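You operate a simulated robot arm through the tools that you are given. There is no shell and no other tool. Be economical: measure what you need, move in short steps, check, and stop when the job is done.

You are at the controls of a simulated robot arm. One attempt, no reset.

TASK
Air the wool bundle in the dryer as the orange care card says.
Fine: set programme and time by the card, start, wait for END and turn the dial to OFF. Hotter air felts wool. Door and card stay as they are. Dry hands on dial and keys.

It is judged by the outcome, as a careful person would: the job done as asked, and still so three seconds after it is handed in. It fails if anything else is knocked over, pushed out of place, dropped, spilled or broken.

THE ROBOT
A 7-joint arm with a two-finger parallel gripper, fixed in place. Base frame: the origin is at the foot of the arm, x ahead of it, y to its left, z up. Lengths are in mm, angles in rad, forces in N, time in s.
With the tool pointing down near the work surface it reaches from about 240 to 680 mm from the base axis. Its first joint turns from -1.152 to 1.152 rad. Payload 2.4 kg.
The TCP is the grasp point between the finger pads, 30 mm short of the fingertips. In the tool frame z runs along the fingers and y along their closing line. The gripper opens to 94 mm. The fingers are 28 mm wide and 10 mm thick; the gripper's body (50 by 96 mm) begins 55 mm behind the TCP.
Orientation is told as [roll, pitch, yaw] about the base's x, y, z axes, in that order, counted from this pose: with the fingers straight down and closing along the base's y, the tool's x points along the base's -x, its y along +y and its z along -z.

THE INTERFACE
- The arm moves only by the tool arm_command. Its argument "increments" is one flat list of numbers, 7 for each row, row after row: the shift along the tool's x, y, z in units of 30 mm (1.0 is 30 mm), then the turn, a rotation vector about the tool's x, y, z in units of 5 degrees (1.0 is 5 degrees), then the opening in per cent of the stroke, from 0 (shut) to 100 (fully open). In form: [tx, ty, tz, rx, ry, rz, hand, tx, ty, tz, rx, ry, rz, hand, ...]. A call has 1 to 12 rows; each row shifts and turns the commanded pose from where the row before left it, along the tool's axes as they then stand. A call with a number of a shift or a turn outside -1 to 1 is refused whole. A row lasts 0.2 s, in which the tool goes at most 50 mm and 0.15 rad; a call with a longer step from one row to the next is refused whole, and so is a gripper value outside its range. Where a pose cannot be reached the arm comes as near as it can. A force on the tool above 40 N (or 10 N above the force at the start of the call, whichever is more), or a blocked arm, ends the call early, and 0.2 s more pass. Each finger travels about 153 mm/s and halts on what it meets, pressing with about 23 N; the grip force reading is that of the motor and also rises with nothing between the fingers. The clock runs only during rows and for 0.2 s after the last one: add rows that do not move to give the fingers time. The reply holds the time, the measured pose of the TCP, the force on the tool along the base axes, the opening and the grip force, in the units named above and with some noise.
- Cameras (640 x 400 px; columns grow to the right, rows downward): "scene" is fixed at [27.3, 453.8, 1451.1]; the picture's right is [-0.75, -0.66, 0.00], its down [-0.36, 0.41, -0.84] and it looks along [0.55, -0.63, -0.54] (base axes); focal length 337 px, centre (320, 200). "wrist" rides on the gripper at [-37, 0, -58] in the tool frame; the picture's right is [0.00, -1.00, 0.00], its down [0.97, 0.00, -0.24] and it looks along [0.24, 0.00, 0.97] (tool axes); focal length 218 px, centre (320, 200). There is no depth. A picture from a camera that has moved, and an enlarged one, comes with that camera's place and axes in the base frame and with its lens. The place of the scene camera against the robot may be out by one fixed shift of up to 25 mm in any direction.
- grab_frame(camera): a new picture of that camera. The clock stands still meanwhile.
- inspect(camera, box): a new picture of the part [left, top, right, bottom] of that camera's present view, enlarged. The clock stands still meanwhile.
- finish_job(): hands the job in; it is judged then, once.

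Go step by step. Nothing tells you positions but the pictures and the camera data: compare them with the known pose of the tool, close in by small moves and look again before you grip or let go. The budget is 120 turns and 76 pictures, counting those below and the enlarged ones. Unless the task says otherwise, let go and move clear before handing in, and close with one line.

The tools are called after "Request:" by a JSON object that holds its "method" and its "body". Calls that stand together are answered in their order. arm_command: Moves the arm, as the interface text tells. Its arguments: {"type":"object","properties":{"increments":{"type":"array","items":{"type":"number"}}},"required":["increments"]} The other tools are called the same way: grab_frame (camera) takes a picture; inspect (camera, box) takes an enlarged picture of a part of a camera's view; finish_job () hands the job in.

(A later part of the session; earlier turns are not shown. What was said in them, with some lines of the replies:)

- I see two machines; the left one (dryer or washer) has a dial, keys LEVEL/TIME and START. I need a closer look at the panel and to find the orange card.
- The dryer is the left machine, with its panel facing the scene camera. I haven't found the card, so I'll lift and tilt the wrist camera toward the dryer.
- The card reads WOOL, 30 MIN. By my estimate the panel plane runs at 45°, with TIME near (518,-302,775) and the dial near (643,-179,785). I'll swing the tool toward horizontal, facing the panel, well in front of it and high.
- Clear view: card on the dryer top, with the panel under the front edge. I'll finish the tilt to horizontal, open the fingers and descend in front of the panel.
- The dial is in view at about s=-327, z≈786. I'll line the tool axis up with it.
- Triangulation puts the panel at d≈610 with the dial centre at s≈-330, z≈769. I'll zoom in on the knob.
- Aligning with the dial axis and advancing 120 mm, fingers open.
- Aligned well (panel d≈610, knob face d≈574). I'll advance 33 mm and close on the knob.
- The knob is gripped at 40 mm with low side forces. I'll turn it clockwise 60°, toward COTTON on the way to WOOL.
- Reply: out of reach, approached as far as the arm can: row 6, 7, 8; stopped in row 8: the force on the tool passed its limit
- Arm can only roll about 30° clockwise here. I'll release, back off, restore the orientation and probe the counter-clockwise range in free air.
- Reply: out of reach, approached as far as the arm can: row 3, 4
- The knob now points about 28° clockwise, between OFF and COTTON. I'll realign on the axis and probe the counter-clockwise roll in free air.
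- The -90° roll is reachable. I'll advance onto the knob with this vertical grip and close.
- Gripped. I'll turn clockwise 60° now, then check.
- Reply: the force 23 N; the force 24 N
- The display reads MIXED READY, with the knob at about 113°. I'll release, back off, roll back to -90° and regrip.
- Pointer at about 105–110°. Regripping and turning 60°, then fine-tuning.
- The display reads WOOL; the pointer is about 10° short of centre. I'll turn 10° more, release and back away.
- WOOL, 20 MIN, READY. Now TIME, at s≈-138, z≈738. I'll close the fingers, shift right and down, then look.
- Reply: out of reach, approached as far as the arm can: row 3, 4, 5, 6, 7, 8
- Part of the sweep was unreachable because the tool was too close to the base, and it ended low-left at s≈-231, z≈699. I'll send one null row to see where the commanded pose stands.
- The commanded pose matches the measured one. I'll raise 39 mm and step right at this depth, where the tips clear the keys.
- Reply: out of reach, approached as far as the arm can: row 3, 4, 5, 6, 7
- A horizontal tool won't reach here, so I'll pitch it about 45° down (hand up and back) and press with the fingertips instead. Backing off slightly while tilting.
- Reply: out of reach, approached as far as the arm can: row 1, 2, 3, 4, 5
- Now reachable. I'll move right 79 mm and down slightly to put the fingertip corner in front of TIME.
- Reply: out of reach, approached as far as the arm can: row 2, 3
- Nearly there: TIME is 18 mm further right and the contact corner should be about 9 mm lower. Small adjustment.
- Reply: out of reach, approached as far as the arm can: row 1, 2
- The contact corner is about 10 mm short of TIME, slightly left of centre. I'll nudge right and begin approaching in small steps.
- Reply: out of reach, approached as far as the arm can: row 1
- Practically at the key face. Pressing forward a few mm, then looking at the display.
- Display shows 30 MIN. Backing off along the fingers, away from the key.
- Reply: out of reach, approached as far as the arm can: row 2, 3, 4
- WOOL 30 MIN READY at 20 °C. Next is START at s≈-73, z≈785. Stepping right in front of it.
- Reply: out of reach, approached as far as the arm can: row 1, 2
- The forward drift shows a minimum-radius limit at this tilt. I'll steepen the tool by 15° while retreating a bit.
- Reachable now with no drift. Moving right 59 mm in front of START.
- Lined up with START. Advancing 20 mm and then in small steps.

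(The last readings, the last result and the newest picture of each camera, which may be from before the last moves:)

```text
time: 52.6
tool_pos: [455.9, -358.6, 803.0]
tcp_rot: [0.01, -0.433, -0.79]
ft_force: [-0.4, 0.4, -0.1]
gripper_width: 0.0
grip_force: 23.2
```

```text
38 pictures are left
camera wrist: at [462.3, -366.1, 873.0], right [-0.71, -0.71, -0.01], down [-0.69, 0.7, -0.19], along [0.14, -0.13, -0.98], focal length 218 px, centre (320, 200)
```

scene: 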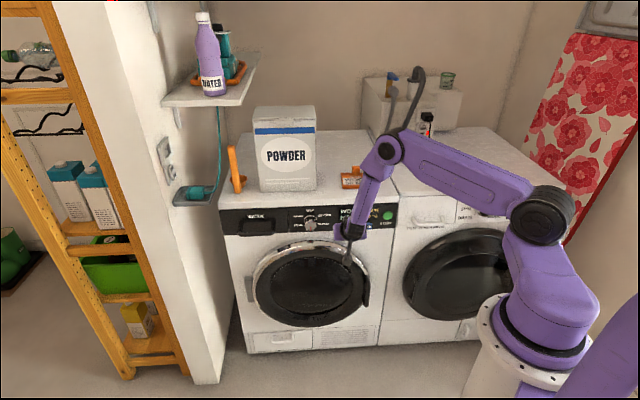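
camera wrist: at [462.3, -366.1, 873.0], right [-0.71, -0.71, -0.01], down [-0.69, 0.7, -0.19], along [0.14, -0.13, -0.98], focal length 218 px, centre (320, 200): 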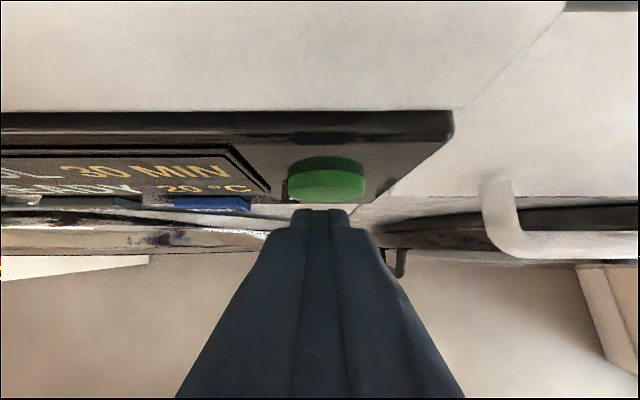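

Not touching yet. I'll continue in small steps.

Request:
{"method": "arm_command", "body": {"increments": [-0.09, 0, 0.042, 0, 0, 0, 0]}}

Request:
{"method": "arm_command", "body": {"increments": [-0.09, 0, 0.042, 0, 0, 0, 0]}}

Request:
{"method": "grab_frame", "body": {"camera": "scene"}}

```text
time: 53.0
tool_pos: [457.8, -360.6, 805.3]
tcp_rot: [0.009, -0.434, -0.788]
ft_force: [0.2, 0.5, -0.5]
gripper_width: 0.0
grip_force: 22.8
```

```text
time: 53.4
tool_pos: [460.3, -363.6, 804.8]
tcp_rot: [0.008, -0.433, -0.787]
ft_force: [-1.5, 0.8, 0.6]
gripper_width: 0.0
grip_force: 23.3
```

```text
37 pictures are left
```

scene: 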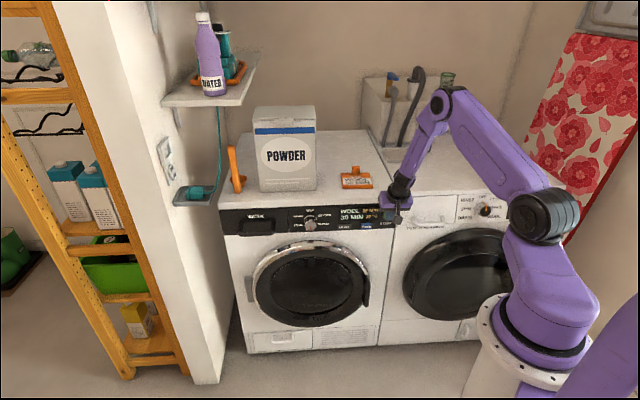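

The display appears to have changed; zooming in.

Request:
{"method": "inspect", "body": {"camera": "scene", "box": [290, 190, 418, 270]}}

```text
5.00 times, centred on (354, 230) of scene
camera zoom: at [27.2, 453.9, 1451.1], right [-0.75, -0.66, 0.0], down [-0.36, 0.41, -0.84], along [0.55, -0.63, -0.54], focal length 1683 px, centre (150, 50)
```

zoom: 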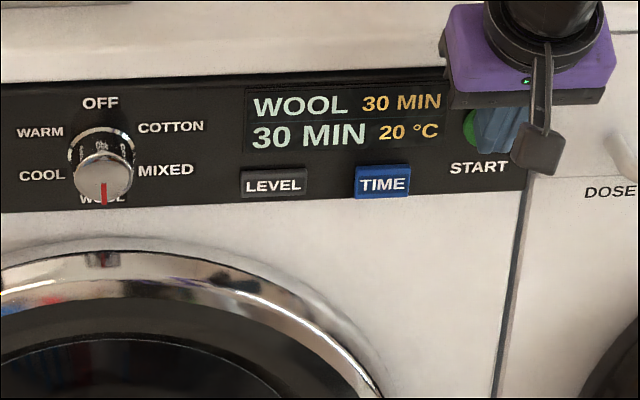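

The dryer is running (30 MIN remaining, 20 °C). I'll back off cleanly and watch.

Request:
{"method": "arm_command", "body": {"increments": [0.3, 0, -0.14, 0, 0, 0, 0, 0.6, 0, -0.28, 0, 0, 0, 0, 0.6, 0, -0.28, 0, 0, 0, 0, 0.6, 0, -0.28, 0, 0, 0, 0]}}

Request:
{"method": "inspect", "body": {"camera": "scene", "box": [290, 190, 418, 270]}}

```text
time: 54.4
tool_pos: [413.5, -314.3, 803.7]
tcp_rot: [0.006, -0.432, -0.791]
ft_force: [0.0, -0.1, -0.3]
gripper_width: 0.1
grip_force: 22.9
```

```text
5.00 times, centred on (354, 230) of scene
camera zoom: at [27.3, 453.8, 1451.1], right [-0.75, -0.66, 0.0], down [-0.36, 0.41, -0.84], along [0.55, -0.63, -0.54], focal length 1683 px, centre (150, 50)
```

zoom: 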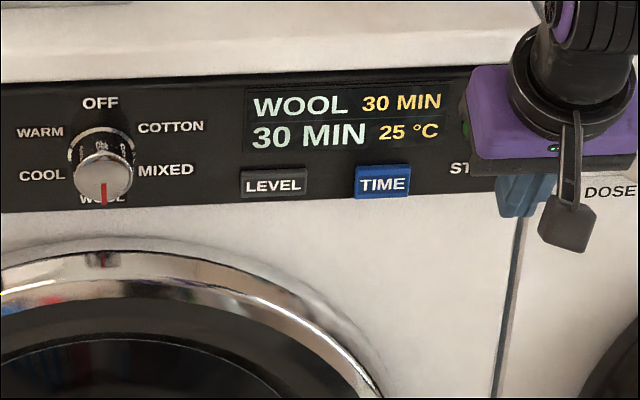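

Temperature 25 °C so far. While it runs I'll move left to stand in front of the dial, keeping my distance, and keep watching.

Request:
{"method": "arm_command", "body": {"increments": [0, 0.8, 0, 0, 0, 0, 0, 0, 0.8, 0, 0, 0, 0, 0, 0, 0.8, 0, 0, 0, 0, 0, 0, 0.8, 0, 0, 0, 0, 0, 0, 0.8, 0, 0, 0, 0, 0, 0, 0.8, 0, 0, 0, 0, 0, 0, 0.8, 0, 0, 0, 0, 0, 0, 0.8, 0, 0, 0, 0, 0, 0, 0.8, 0, 0, 0, 0, 0, 0.24, 0.8, 0.51, 0, 0, 0, 0, 0.24, 0.75, 0.51, 0, 0, 0, 0]}}

Request:
{"method": "grab_frame", "body": {"camera": "wrist"}}

```text
time: 56.8
tool_pos: [596.4, -127.2, 774.4]
tcp_rot: [0.007, -0.433, -0.792]
ft_force: [-0.4, 0.5, -0.1]
gripper_width: 0.0
grip_force: 22.7
```

```text
34 pictures are left
camera wrist: at [603.9, -133.5, 842.4], right [-0.71, -0.71, -0.01], down [-0.69, 0.7, -0.19], along [0.14, -0.13, -0.98], focal length 218 px, centre (320, 200)
```

wrist: 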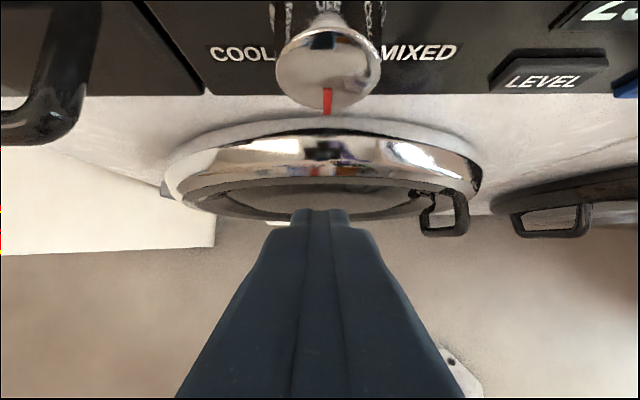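

Facing the dial. Tilting to horizontal at this spot and opening the fingers.

Request:
{"method": "arm_command", "body": {"increments": [0, 0, 0, 0, -1, 0, 80, 0, 0, 0, 0, -1, 0, 80, 0, 0, 0, 0, -1, 0, 80, 0, 0, 0, 0, -1, 0, 80, 0, 0, 0, 0, -1, 0, 80, 0, 0, 0, 0, -1, 0, 80, 0, 0, 0, 0, -1, 0, 80, 0, 0, 0, 0, -1, 0, 80, 0, 0, 0, 0, -1, 0, 80, 0, 0, 0, 0, -1, 0, 80, 0, 0, 0, 0, -1, 0, 80, 0, 0, 0, 0, -1, 0, 80]}}

Request:
{"method": "arm_command", "body": {"increments": [0, 0, 0, 0, -1, 0, 80, 0.13, 0, 0, 0, 0, 0, 80]}}

Request:
{"method": "grab_frame", "body": {"camera": "wrist"}}

```text
time: 59.4
tool_pos: [598.1, -127.3, 773.7]
tcp_rot: [0.089, -1.483, -0.874]
ft_force: [0.5, 0.9, -0.2]
gripper_width: 75.2
grip_force: 0.0
```

```text
time: 60.0
tool_pos: [598.3, -127.1, 769.5]
tcp_rot: [1.323, -1.561, -2.109]
ft_force: [-0.3, 0.7, -0.4]
gripper_width: 74.8
grip_force: 0.1
```

```text
33 pictures are left
camera wrist: at [557.0, -86.6, 806.8], right [-0.71, -0.71, -0.01], down [-0.17, 0.18, -0.97], along [0.69, -0.69, -0.24], focal length 218 px, centre (320, 200)
```

wrist: 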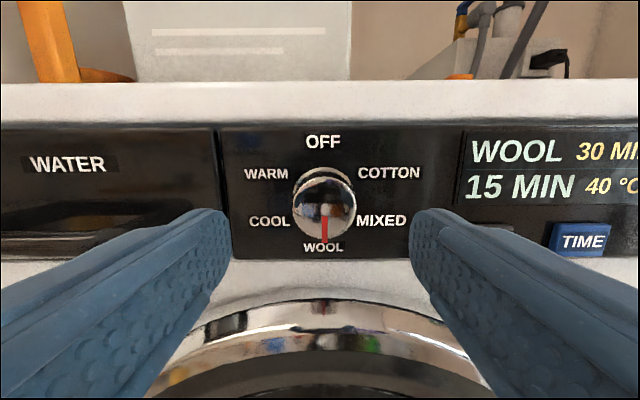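

15 MIN left, 40 °C. While waiting I'll probe how far counter-clockwise the tool can roll in free air.

Request:
{"method": "arm_command", "body": {"increments": [0, -0.1, 0, 0, 0, -1, 80, 0, 0, 0, 0, 0, -1, 80, 0, 0, 0, 0, 0, -1, 80, 0, 0, 0, 0, 0, -1, 80, 0, 0, 0, 0, 0, -1, 80, 0, 0, 0, 0, 0, -1, 80, 0, 0, 0, 0, 0, -1, 80, 0, 0, 0, 0, 0, -1, 80, 0, 0, 0, 0, 0, -1, 80, 0, 0, 0, 0, 0, -1, 80, 0, 0, 0, 0, 0, -1, 80, 0, 0, 0, 0, 0, -1, 80]}}

Request:
{"method": "inspect", "body": {"camera": "scene", "box": [290, 190, 418, 270]}}

Request:
{"method": "arm_command", "body": {"increments": [0, 0, 0, 0, 0, -1, 80, 0, 0, 0, 0, 0, -1, 80, 0, 0, 0, 0, 0, -1, 80, 0, 0, 0, 0, 0, -1, 80, 0, 0, 0, 0, 0, -1, 80, 0, 0, 0, 0, 0, -1, 80, 0, 0, 0, 0, 0, -1, 80, 0, 0, 0, 0, 0, -1, 80, 0, 0, 0, 0, 0, -1, 80, 0, 0, 0, 0, 0, -1, 80, 0, 0, 0, 0, 0, -1, 80, 0, 0, 0, 0, 0, -1, 80]}}

Request:
{"method": "inspect", "body": {"camera": "scene", "box": [290, 190, 418, 270]}}

```text
time: 62.6
tool_pos: [596.1, -129.9, 770.2]
tcp_rot: [-1.567, -0.531, 0.782]
ft_force: [0.0, -0.5, 0.3]
gripper_width: 75.1
grip_force: 0.1
```

```text
5.00 times, centred on (354, 230) of scene
camera zoom: at [27.3, 453.8, 1451.1], right [-0.75, -0.66, 0.0], down [-0.36, 0.41, -0.84], along [0.55, -0.63, -0.54], focal length 1683 px, centre (150, 50)
```

zoom: 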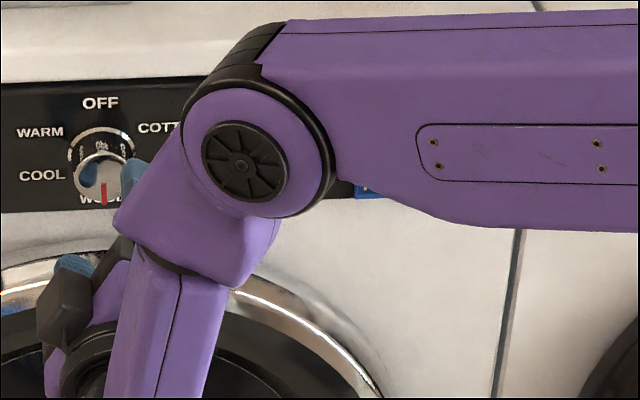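

```text
time: 65.2
tool_pos: [596.4, -129.9, 768.8]
tcp_rot: [-1.568, 0.519, 0.785]
ft_force: [0.0, 0.5, -0.2]
gripper_width: 75.2
grip_force: 0.1
```

```text
5.00 times, centred on (354, 230) of scene
camera zoom: at [27.3, 453.8, 1451.1], right [-0.75, -0.66, 0.0], down [-0.36, 0.41, -0.84], along [0.55, -0.63, -0.54], focal length 1683 px, centre (150, 50)
```

zoom: 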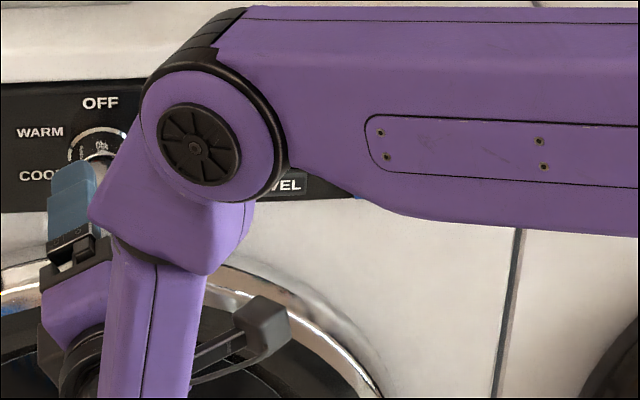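

Reaches -120° fine. Continuing to -180°, then reading the display with the wrist camera.

Request:
{"method": "arm_command", "body": {"increments": [0, 0, 0, 0, 0, -1, 80, 0, 0, 0, 0, 0, -1, 80, 0, 0, 0, 0, 0, -1, 80, 0, 0, 0, 0, 0, -1, 80, 0, 0, 0, 0, 0, -1, 80, 0, 0, 0, 0, 0, -1, 80, 0, 0, 0, 0, 0, -1, 80, 0, 0, 0, 0, 0, -1, 80, 0, 0, 0, 0, 0, -1, 80, 0, 0, 0, 0, 0, -1, 80, 0, 0, 0, 0, 0, -1, 80, 0, 0, 0, 0, 0, -1, 80]}}

Request:
{"method": "grab_frame", "body": {"camera": "wrist"}}

```text
time: 67.8
tool_pos: [595.1, -129.5, 768.4]
tcp_rot: [-1.039, 1.564, 1.316]
ft_force: [0.0, 0.3, 0.3]
gripper_width: 75.3
grip_force: 0.0
```

```text
30 pictures are left
camera wrist: at [555.0, -88.3, 732.4], right [0.71, 0.71, 0.01], down [-0.17, 0.16, 0.97], along [0.69, -0.69, 0.24], focal length 218 px, centre (320, 200)
```

wrist: 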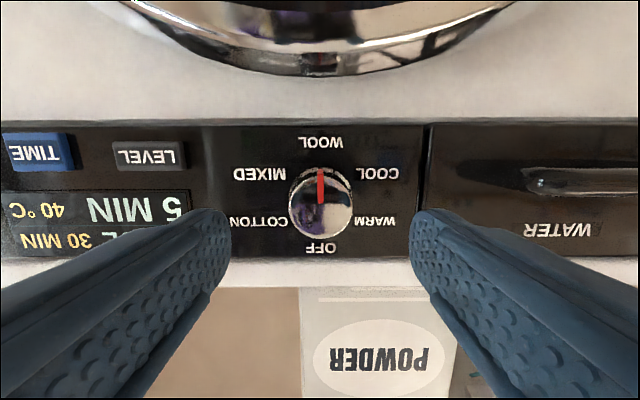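

-180° is reachable, and 5 MIN remain at a steady 40 °C. Holding still until END.

Request:
{"method": "arm_command", "body": {"increments": [0, 0, 0, 0, 0, 0, 80, 0, 0, 0, 0, 0, 0, 80, 0, 0, 0, 0, 0, 0, 80, 0, 0, 0, 0, 0, 0, 80, 0, 0, 0, 0, 0, 0, 80, 0, 0, 0, 0, 0, 0, 80, 0, 0, 0, 0, 0, 0, 80, 0, 0, 0, 0, 0, 0, 80, 0, 0, 0, 0, 0, 0, 80, 0, 0, 0, 0, 0, 0, 80]}}

Request:
{"method": "grab_frame", "body": {"camera": "wrist"}}

```text
time: 70.0
tool_pos: [595.6, -130.3, 769.5]
tcp_rot: [-1.163, 1.561, 1.191]
ft_force: [-0.9, 0.8, -0.9]
gripper_width: 75.1
grip_force: 0.1
```

```text
29 pictures are left
camera wrist: at [555.0, -88.3, 732.4], right [0.71, 0.71, 0.01], down [-0.17, 0.16, 0.97], along [0.68, -0.69, 0.24], focal length 218 px, centre (320, 200)
```

wrist: 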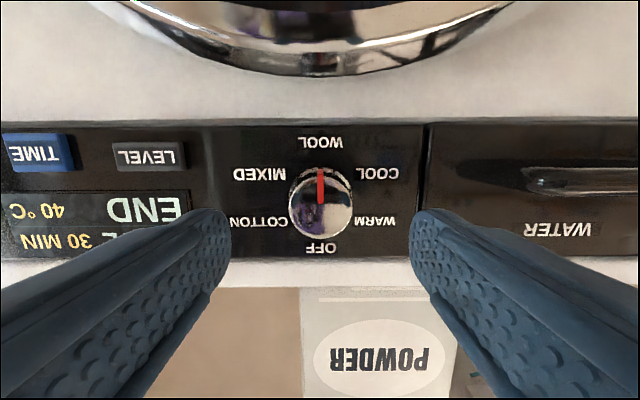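

The display shows END. Advancing onto the knob and gripping.

Request:
{"method": "arm_command", "body": {"increments": [0, 0, 0.8, 0, 0, 0, 80, 0, 0, 0.8, 0, 0, 0, 80, 0, 0, 0, 0, 0, 0, 30, 0, 0, 0, 0, 0, 0, 30, 0, 0, 0, 0, 0, 0, 30]}}

Request:
{"method": "grab_frame", "body": {"camera": "wrist"}}

```text
time: 71.2
tool_pos: [629.3, -163.2, 769.3]
tcp_rot: [-1.188, 1.563, 1.169]
ft_force: [11.3, 0.7, -2.9]
gripper_width: 40.0
grip_force: 44.7
```

```text
28 pictures are left
camera wrist: at [588.8, -122.0, 732.5], right [0.71, 0.71, 0.01], down [-0.17, 0.16, 0.97], along [0.69, -0.69, 0.24], focal length 218 px, centre (320, 200)
```

wrist: 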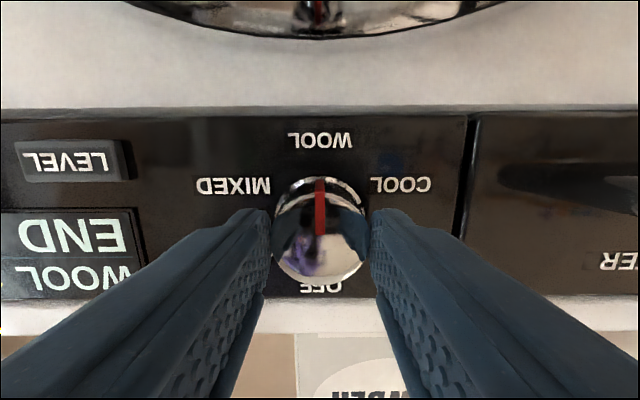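

Gripped. Turning clockwise in stages: WOOL → COOL → WARM → OFF.

Request:
{"method": "arm_command", "body": {"increments": [0, 0, 0, 0, 0, 1, 30, 0, 0, 0, 0, 0, 1, 30, 0, 0, 0, 0, 0, 1, 30, 0, 0, 0, 0, 0, 1, 30, 0, 0, 0, 0, 0, 1, 30, 0, 0, 0, 0, 0, 1, 30, 0, 0, 0, 0, 0, 1, 30, 0, 0, 0, 0, 0, 1, 30, 0, 0, 0, 0, 0, 1, 30, 0, 0, 0, 0, 0, 1, 30, 0, 0, 0, 0, 0, 1, 30, 0, 0, 0, 0, 0, 1, 30]}}

Request:
{"method": "arm_command", "body": {"increments": [0, 0, 0, 0, 0, 1, 30, 0, 0, 0, 0, 0, 1, 30, 0, 0, 0, 0, 0, 1, 30, 0, 0, 0, 0, 0, 1, 30, 0, 0, 0, 0, 0, 1, 30, 0, 0, 0, 0, 0, 1, 30, 0, 0, 0, 0, 0, 1, 30, 0, 0, 0, 0, 0, 1, 30, 0, 0, 0, 0, 0, 1, 30, 0, 0, 0, 0, 0, 1, 30, 0, 0, 0, 0, 0, 1, 30, 0, 0, 0, 0, 0, 1, 30]}}

Request:
{"method": "grab_frame", "body": {"camera": "wrist"}}

```text
time: 73.8
tool_pos: [630.6, -164.5, 769.8]
tcp_rot: [-1.566, 0.513, 0.784]
ft_force: [6.2, 4.7, 7.3]
gripper_width: 40.0
grip_force: 45.0
```

```text
time: 76.4
tool_pos: [629.7, -164.7, 769.4]
tcp_rot: [-1.563, -0.531, 0.78]
ft_force: [-0.8, 1.4, -0.9]
gripper_width: 39.9
grip_force: 44.9
```

```text
27 pictures are left
camera wrist: at [610.7, -101.1, 787.5], right [-0.36, -0.36, 0.86], down [-0.76, -0.42, -0.49], along [0.54, -0.83, -0.13], focal length 218 px, centre (320, 200)
```

wrist: 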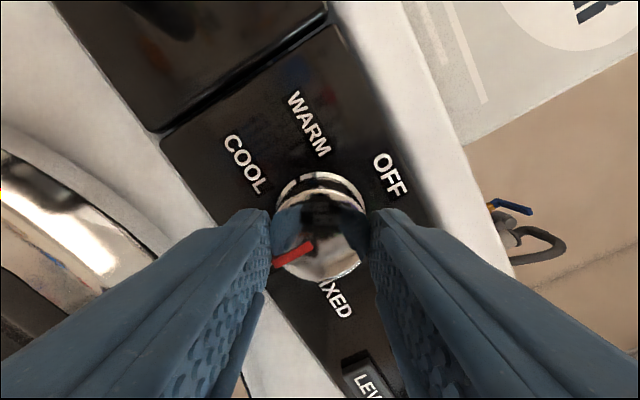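

The knob slipped in the grip; it has a stop past WOOL, so it must go back counter-clockwise. I'll open, roll to 0° around the knob, and regrip.

Request:
{"method": "arm_command", "body": {"increments": [0, 0, 0, 0, 0, 0, 80, 0, 0, 0, 0, 0, 0, 80, 0, 0, -0.6, 0, 0, 0, 80, 0, 0, -0.6, 0, 0, 0, 80, 0, 0, 0, 0, 0, 1, 80, 0, 0, 0, 0, 0, 1, 80, 0, 0, 0, 0, 0, 1, 80, 0, 0, 0, 0, 0, 1, 80, 0, 0, 0, 0, 0, 1, 80, 0, 0, 0, 0, 0, 1, 80, 0, 0, 0, 0, 0, 1, 80, 0, 0, 0, 0, 0, 1, 80]}}

Request:
{"method": "arm_command", "body": {"increments": [0, 0, 0, 0, 0, 1, 80, 0, 0, 0, 0, 0, 1, 80, 0, 0, 0, 0, 0, 1, 80, 0, 0, 0, 0, 0, 1, 80]}}

Request:
{"method": "grab_frame", "body": {"camera": "wrist"}}

```text
time: 79.0
tool_pos: [605.3, -138.0, 768.4]
tcp_rot: [-1.561, -1.229, 0.774]
ft_force: [0.2, 0.5, -0.2]
gripper_width: 75.5
grip_force: 0.0
```

```text
time: 80.0
tool_pos: [605.1, -137.9, 767.9]
tcp_rot: [1.254, -1.559, -2.039]
ft_force: [-0.1, -0.1, -0.5]
gripper_width: 75.1
grip_force: 0.0
```

```text
26 pictures are left
camera wrist: at [563.2, -97.7, 806.4], right [-0.71, -0.71, -0.01], down [-0.17, 0.18, -0.97], along [0.69, -0.69, -0.24], focal length 218 px, centre (320, 200)
```

wrist: 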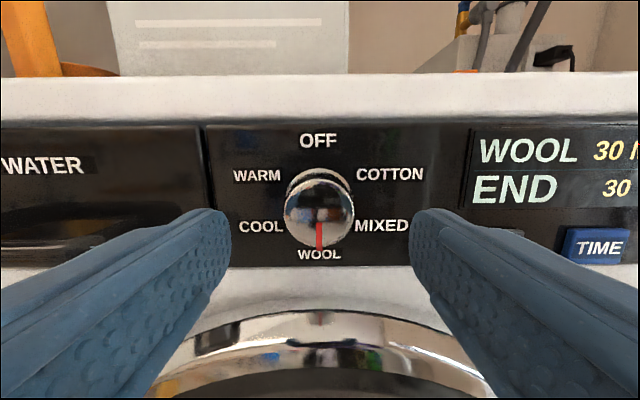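

Pointer still at WOOL, END displayed. Gripping and turning counter-clockwise 60° first.

Request:
{"method": "arm_command", "body": {"increments": [-0.05, 0, 0.65, 0, 0, 0, 80, 0, 0, 0.65, 0, 0, 0, 80, 0, 0, 0, 0, 0, 0, 20, 0, 0, 0, 0, 0, 0, 20, 0, 0, 0, 0, 0, 0, 20]}}

Request:
{"method": "arm_command", "body": {"increments": [0, 0, 0, 0, 0, -1, 20, 0, 0, 0, 0, 0, -1, 20, 0, 0, 0, 0, 0, -1, 20, 0, 0, 0, 0, 0, -1, 20, 0, 0, 0, 0, 0, -1, 20, 0, 0, 0, 0, 0, -1, 20, 0, 0, 0, 0, 0, -1, 20, 0, 0, 0, 0, 0, -1, 20, 0, 0, 0, 0, 0, -1, 20, 0, 0, 0, 0, 0, -1, 20, 0, 0, 0, 0, 0, -1, 20, 0, 0, 0, 0, 0, -1, 20]}}

Request:
{"method": "grab_frame", "body": {"camera": "wrist"}}

```text
time: 81.2
tool_pos: [632.7, -166.0, 771.4]
tcp_rot: [1.153, -1.564, -1.941]
ft_force: [5.3, -1.6, -1.8]
gripper_width: 40.4
grip_force: 44.9
```

```text
time: 83.8
tool_pos: [632.7, -164.2, 770.2]
tcp_rot: [-1.566, -0.527, 0.789]
ft_force: [29.5, 4.5, -10.2]
gripper_width: 40.4
grip_force: 45.0
```

```text
25 pictures are left
camera wrist: at [613.7, -100.7, 789.1], right [-0.35, -0.36, 0.86], down [-0.76, -0.43, -0.49], along [0.54, -0.83, -0.13], focal length 218 px, centre (320, 200)
```

wrist: 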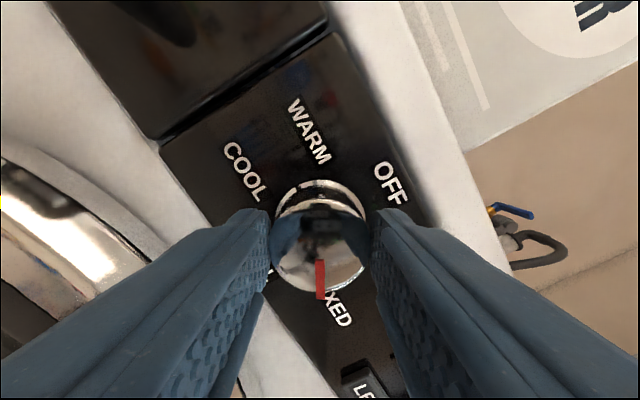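

It follows this way (pointer at MIXED). Side force has built up to about 30 N, so I'll release and regrip in place, then continue.

Request:
{"method": "arm_command", "body": {"increments": [0, 0, 0, 0, 0, 0, 70, 0, 0, 0, 0, 0, 0, 70, 0, 0, 0, 0, 0, 0, 20, 0, 0, 0, 0, 0, 0, 20, 0, 0, 0, 0, 0, 0, 20]}}

Request:
{"method": "arm_command", "body": {"increments": [0, 0, 0, 0, 0, -1, 20, 0, 0, 0, 0, 0, -1, 20, 0, 0, 0, 0, 0, -1, 20, 0, 0, 0, 0, 0, -1, 20, 0, 0, 0, 0, 0, -1, 20, 0, 0, 0, 0, 0, -1, 20, 0, 0, 0, 0, 0, -1, 20, 0, 0, 0, 0, 0, -1, 20, 0, 0, 0, 0, 0, -1, 20, 0, 0, 0, 0, 0, -1, 20, 0, 0, 0, 0, 0, -1, 20, 0, 0, 0, 0, 0, -1, 20]}}

Request:
{"method": "grab_frame", "body": {"camera": "wrist"}}

```text
time: 85.0
tool_pos: [630.7, -167.0, 768.6]
tcp_rot: [-1.557, -0.526, 0.778]
ft_force: [7.7, -3.2, -20.9]
gripper_width: 40.2
grip_force: 45.7
```

```text
time: 87.6
tool_pos: [630.6, -166.4, 770.1]
tcp_rot: [-1.565, 0.52, 0.784]
ft_force: [-26.9, 8.9, -4.5]
gripper_width: 40.3
grip_force: 45.2
```

```text
24 pictures are left
camera wrist: at [612.6, -102.2, 752.1], right [0.36, 0.35, 0.87], down [-0.77, -0.42, 0.48], along [0.54, -0.84, 0.12], focal length 218 px, centre (320, 200)
```

wrist: 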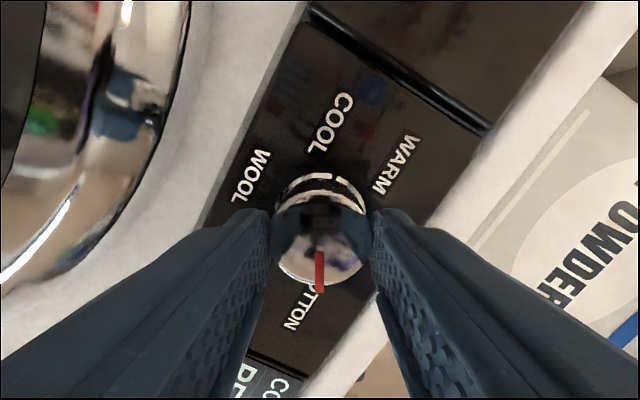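

Now at COTTON as expected. Relieving the grip and making the last 60° to OFF.

Request:
{"method": "arm_command", "body": {"increments": [0, 0, 0, 0, 0, 0, 70, 0, 0, 0, 0, 0, 0, 70, 0, 0, 0, 0, 0, 0, 20, 0, 0, 0, 0, 0, 0, 20, 0, 0, 0, 0, 0, 0, 20]}}

Request:
{"method": "arm_command", "body": {"increments": [0, 0, 0, 0, 0, -1, 20, 0, 0, 0, 0, 0, -1, 20, 0, 0, 0, 0, 0, -1, 20, 0, 0, 0, 0, 0, -1, 20, 0, 0, 0, 0, 0, -1, 20, 0, 0, 0, 0, 0, -1, 20, 0, 0, 0, 0, 0, -1, 20, 0, 0, 0, 0, 0, -1, 20, 0, 0, 0, 0, 0, -1, 20, 0, 0, 0, 0, 0, -1, 20, 0, 0, 0, 0, 0, -1, 20, 0, 0, 0, 0, 0, -1, 20]}}

Request:
{"method": "grab_frame", "body": {"camera": "wrist"}}

```text
time: 88.8
tool_pos: [631.9, -166.9, 768.4]
tcp_rot: [-1.564, 0.515, 0.784]
ft_force: [4.5, -8.0, -9.7]
gripper_width: 40.2
grip_force: 45.1
```

```text
time: 91.4
tool_pos: [632.4, -165.0, 770.4]
tcp_rot: [-1.202, 1.564, 1.154]
ft_force: [16.7, -11.6, -4.2]
gripper_width: 40.3
grip_force: 45.4
```

```text
23 pictures are left
camera wrist: at [591.4, -124.4, 734.3], right [0.71, 0.71, 0.01], down [-0.17, 0.16, 0.97], along [0.69, -0.69, 0.24], focal length 218 px, centre (320, 200)
```

wrist: 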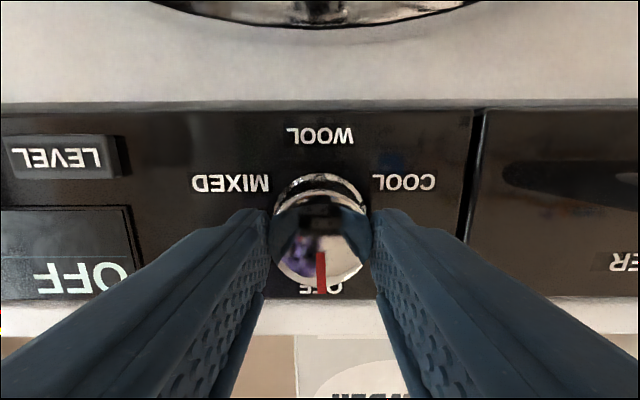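

OFF is displayed and the pointer is on OFF. Releasing and backing straight away.

Request:
{"method": "arm_command", "body": {"increments": [0, 0, 0, 0, 0, 0, 80, 0, 0, 0, 0, 0, 0, 80, 0, 0, -0.8, 0, 0, 0, 80, 0, 0, -0.8, 0, 0, 0, 80, 0, 0, -0.8, 0, 0, 0, 80, 0, 0, -0.8, 0, 0, 0, 80, 0, 0, -0.8, 0, 0, 0, 80]}}

Request:
{"method": "grab_frame", "body": {"camera": "wrist"}}

Request:
{"method": "grab_frame", "body": {"camera": "scene"}}

```text
time: 93.0
tool_pos: [547.4, -81.6, 771.5]
tcp_rot: [-1.201, 1.562, 1.154]
ft_force: [0.6, 0.2, 0.9]
gripper_width: 75.1
grip_force: 0.0
```

```text
22 pictures are left
camera wrist: at [506.6, -40.7, 734.6], right [0.71, 0.71, 0.01], down [-0.17, 0.16, 0.97], along [0.69, -0.69, 0.24], focal length 218 px, centre (320, 200)
```

wrist: 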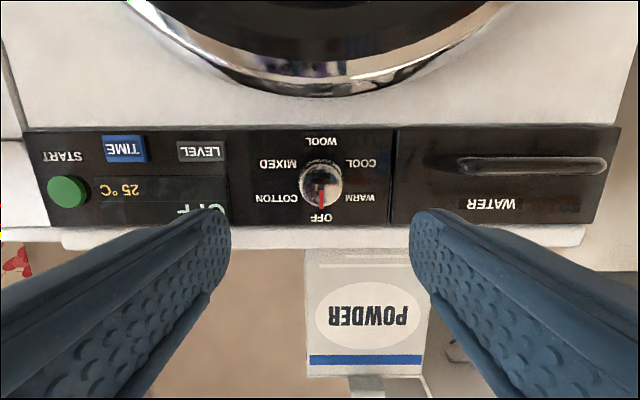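

```text
21 pictures are left
```

scene: 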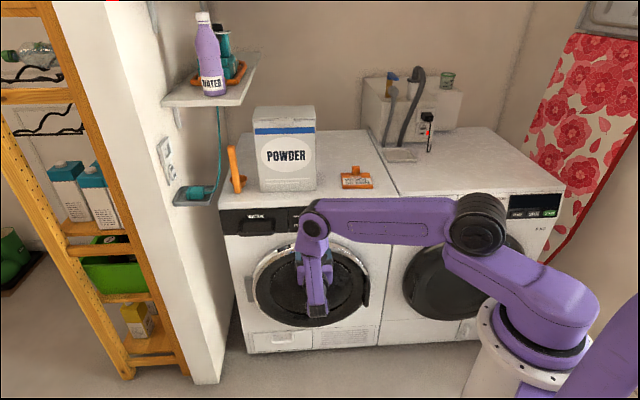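

The dial is at OFF with OFF displayed and the drum cooling. The door, card and everything else are where they were, and the arm is clear.

Request:
{"method": "finish_job", "body": {}}

```text
The job is handed in.
```

The wool was aired on WOOL for 30 minutes as the card says; the dryer ran to END, peaking at 40 °C in the readings I took, and the dial is back at OFF.
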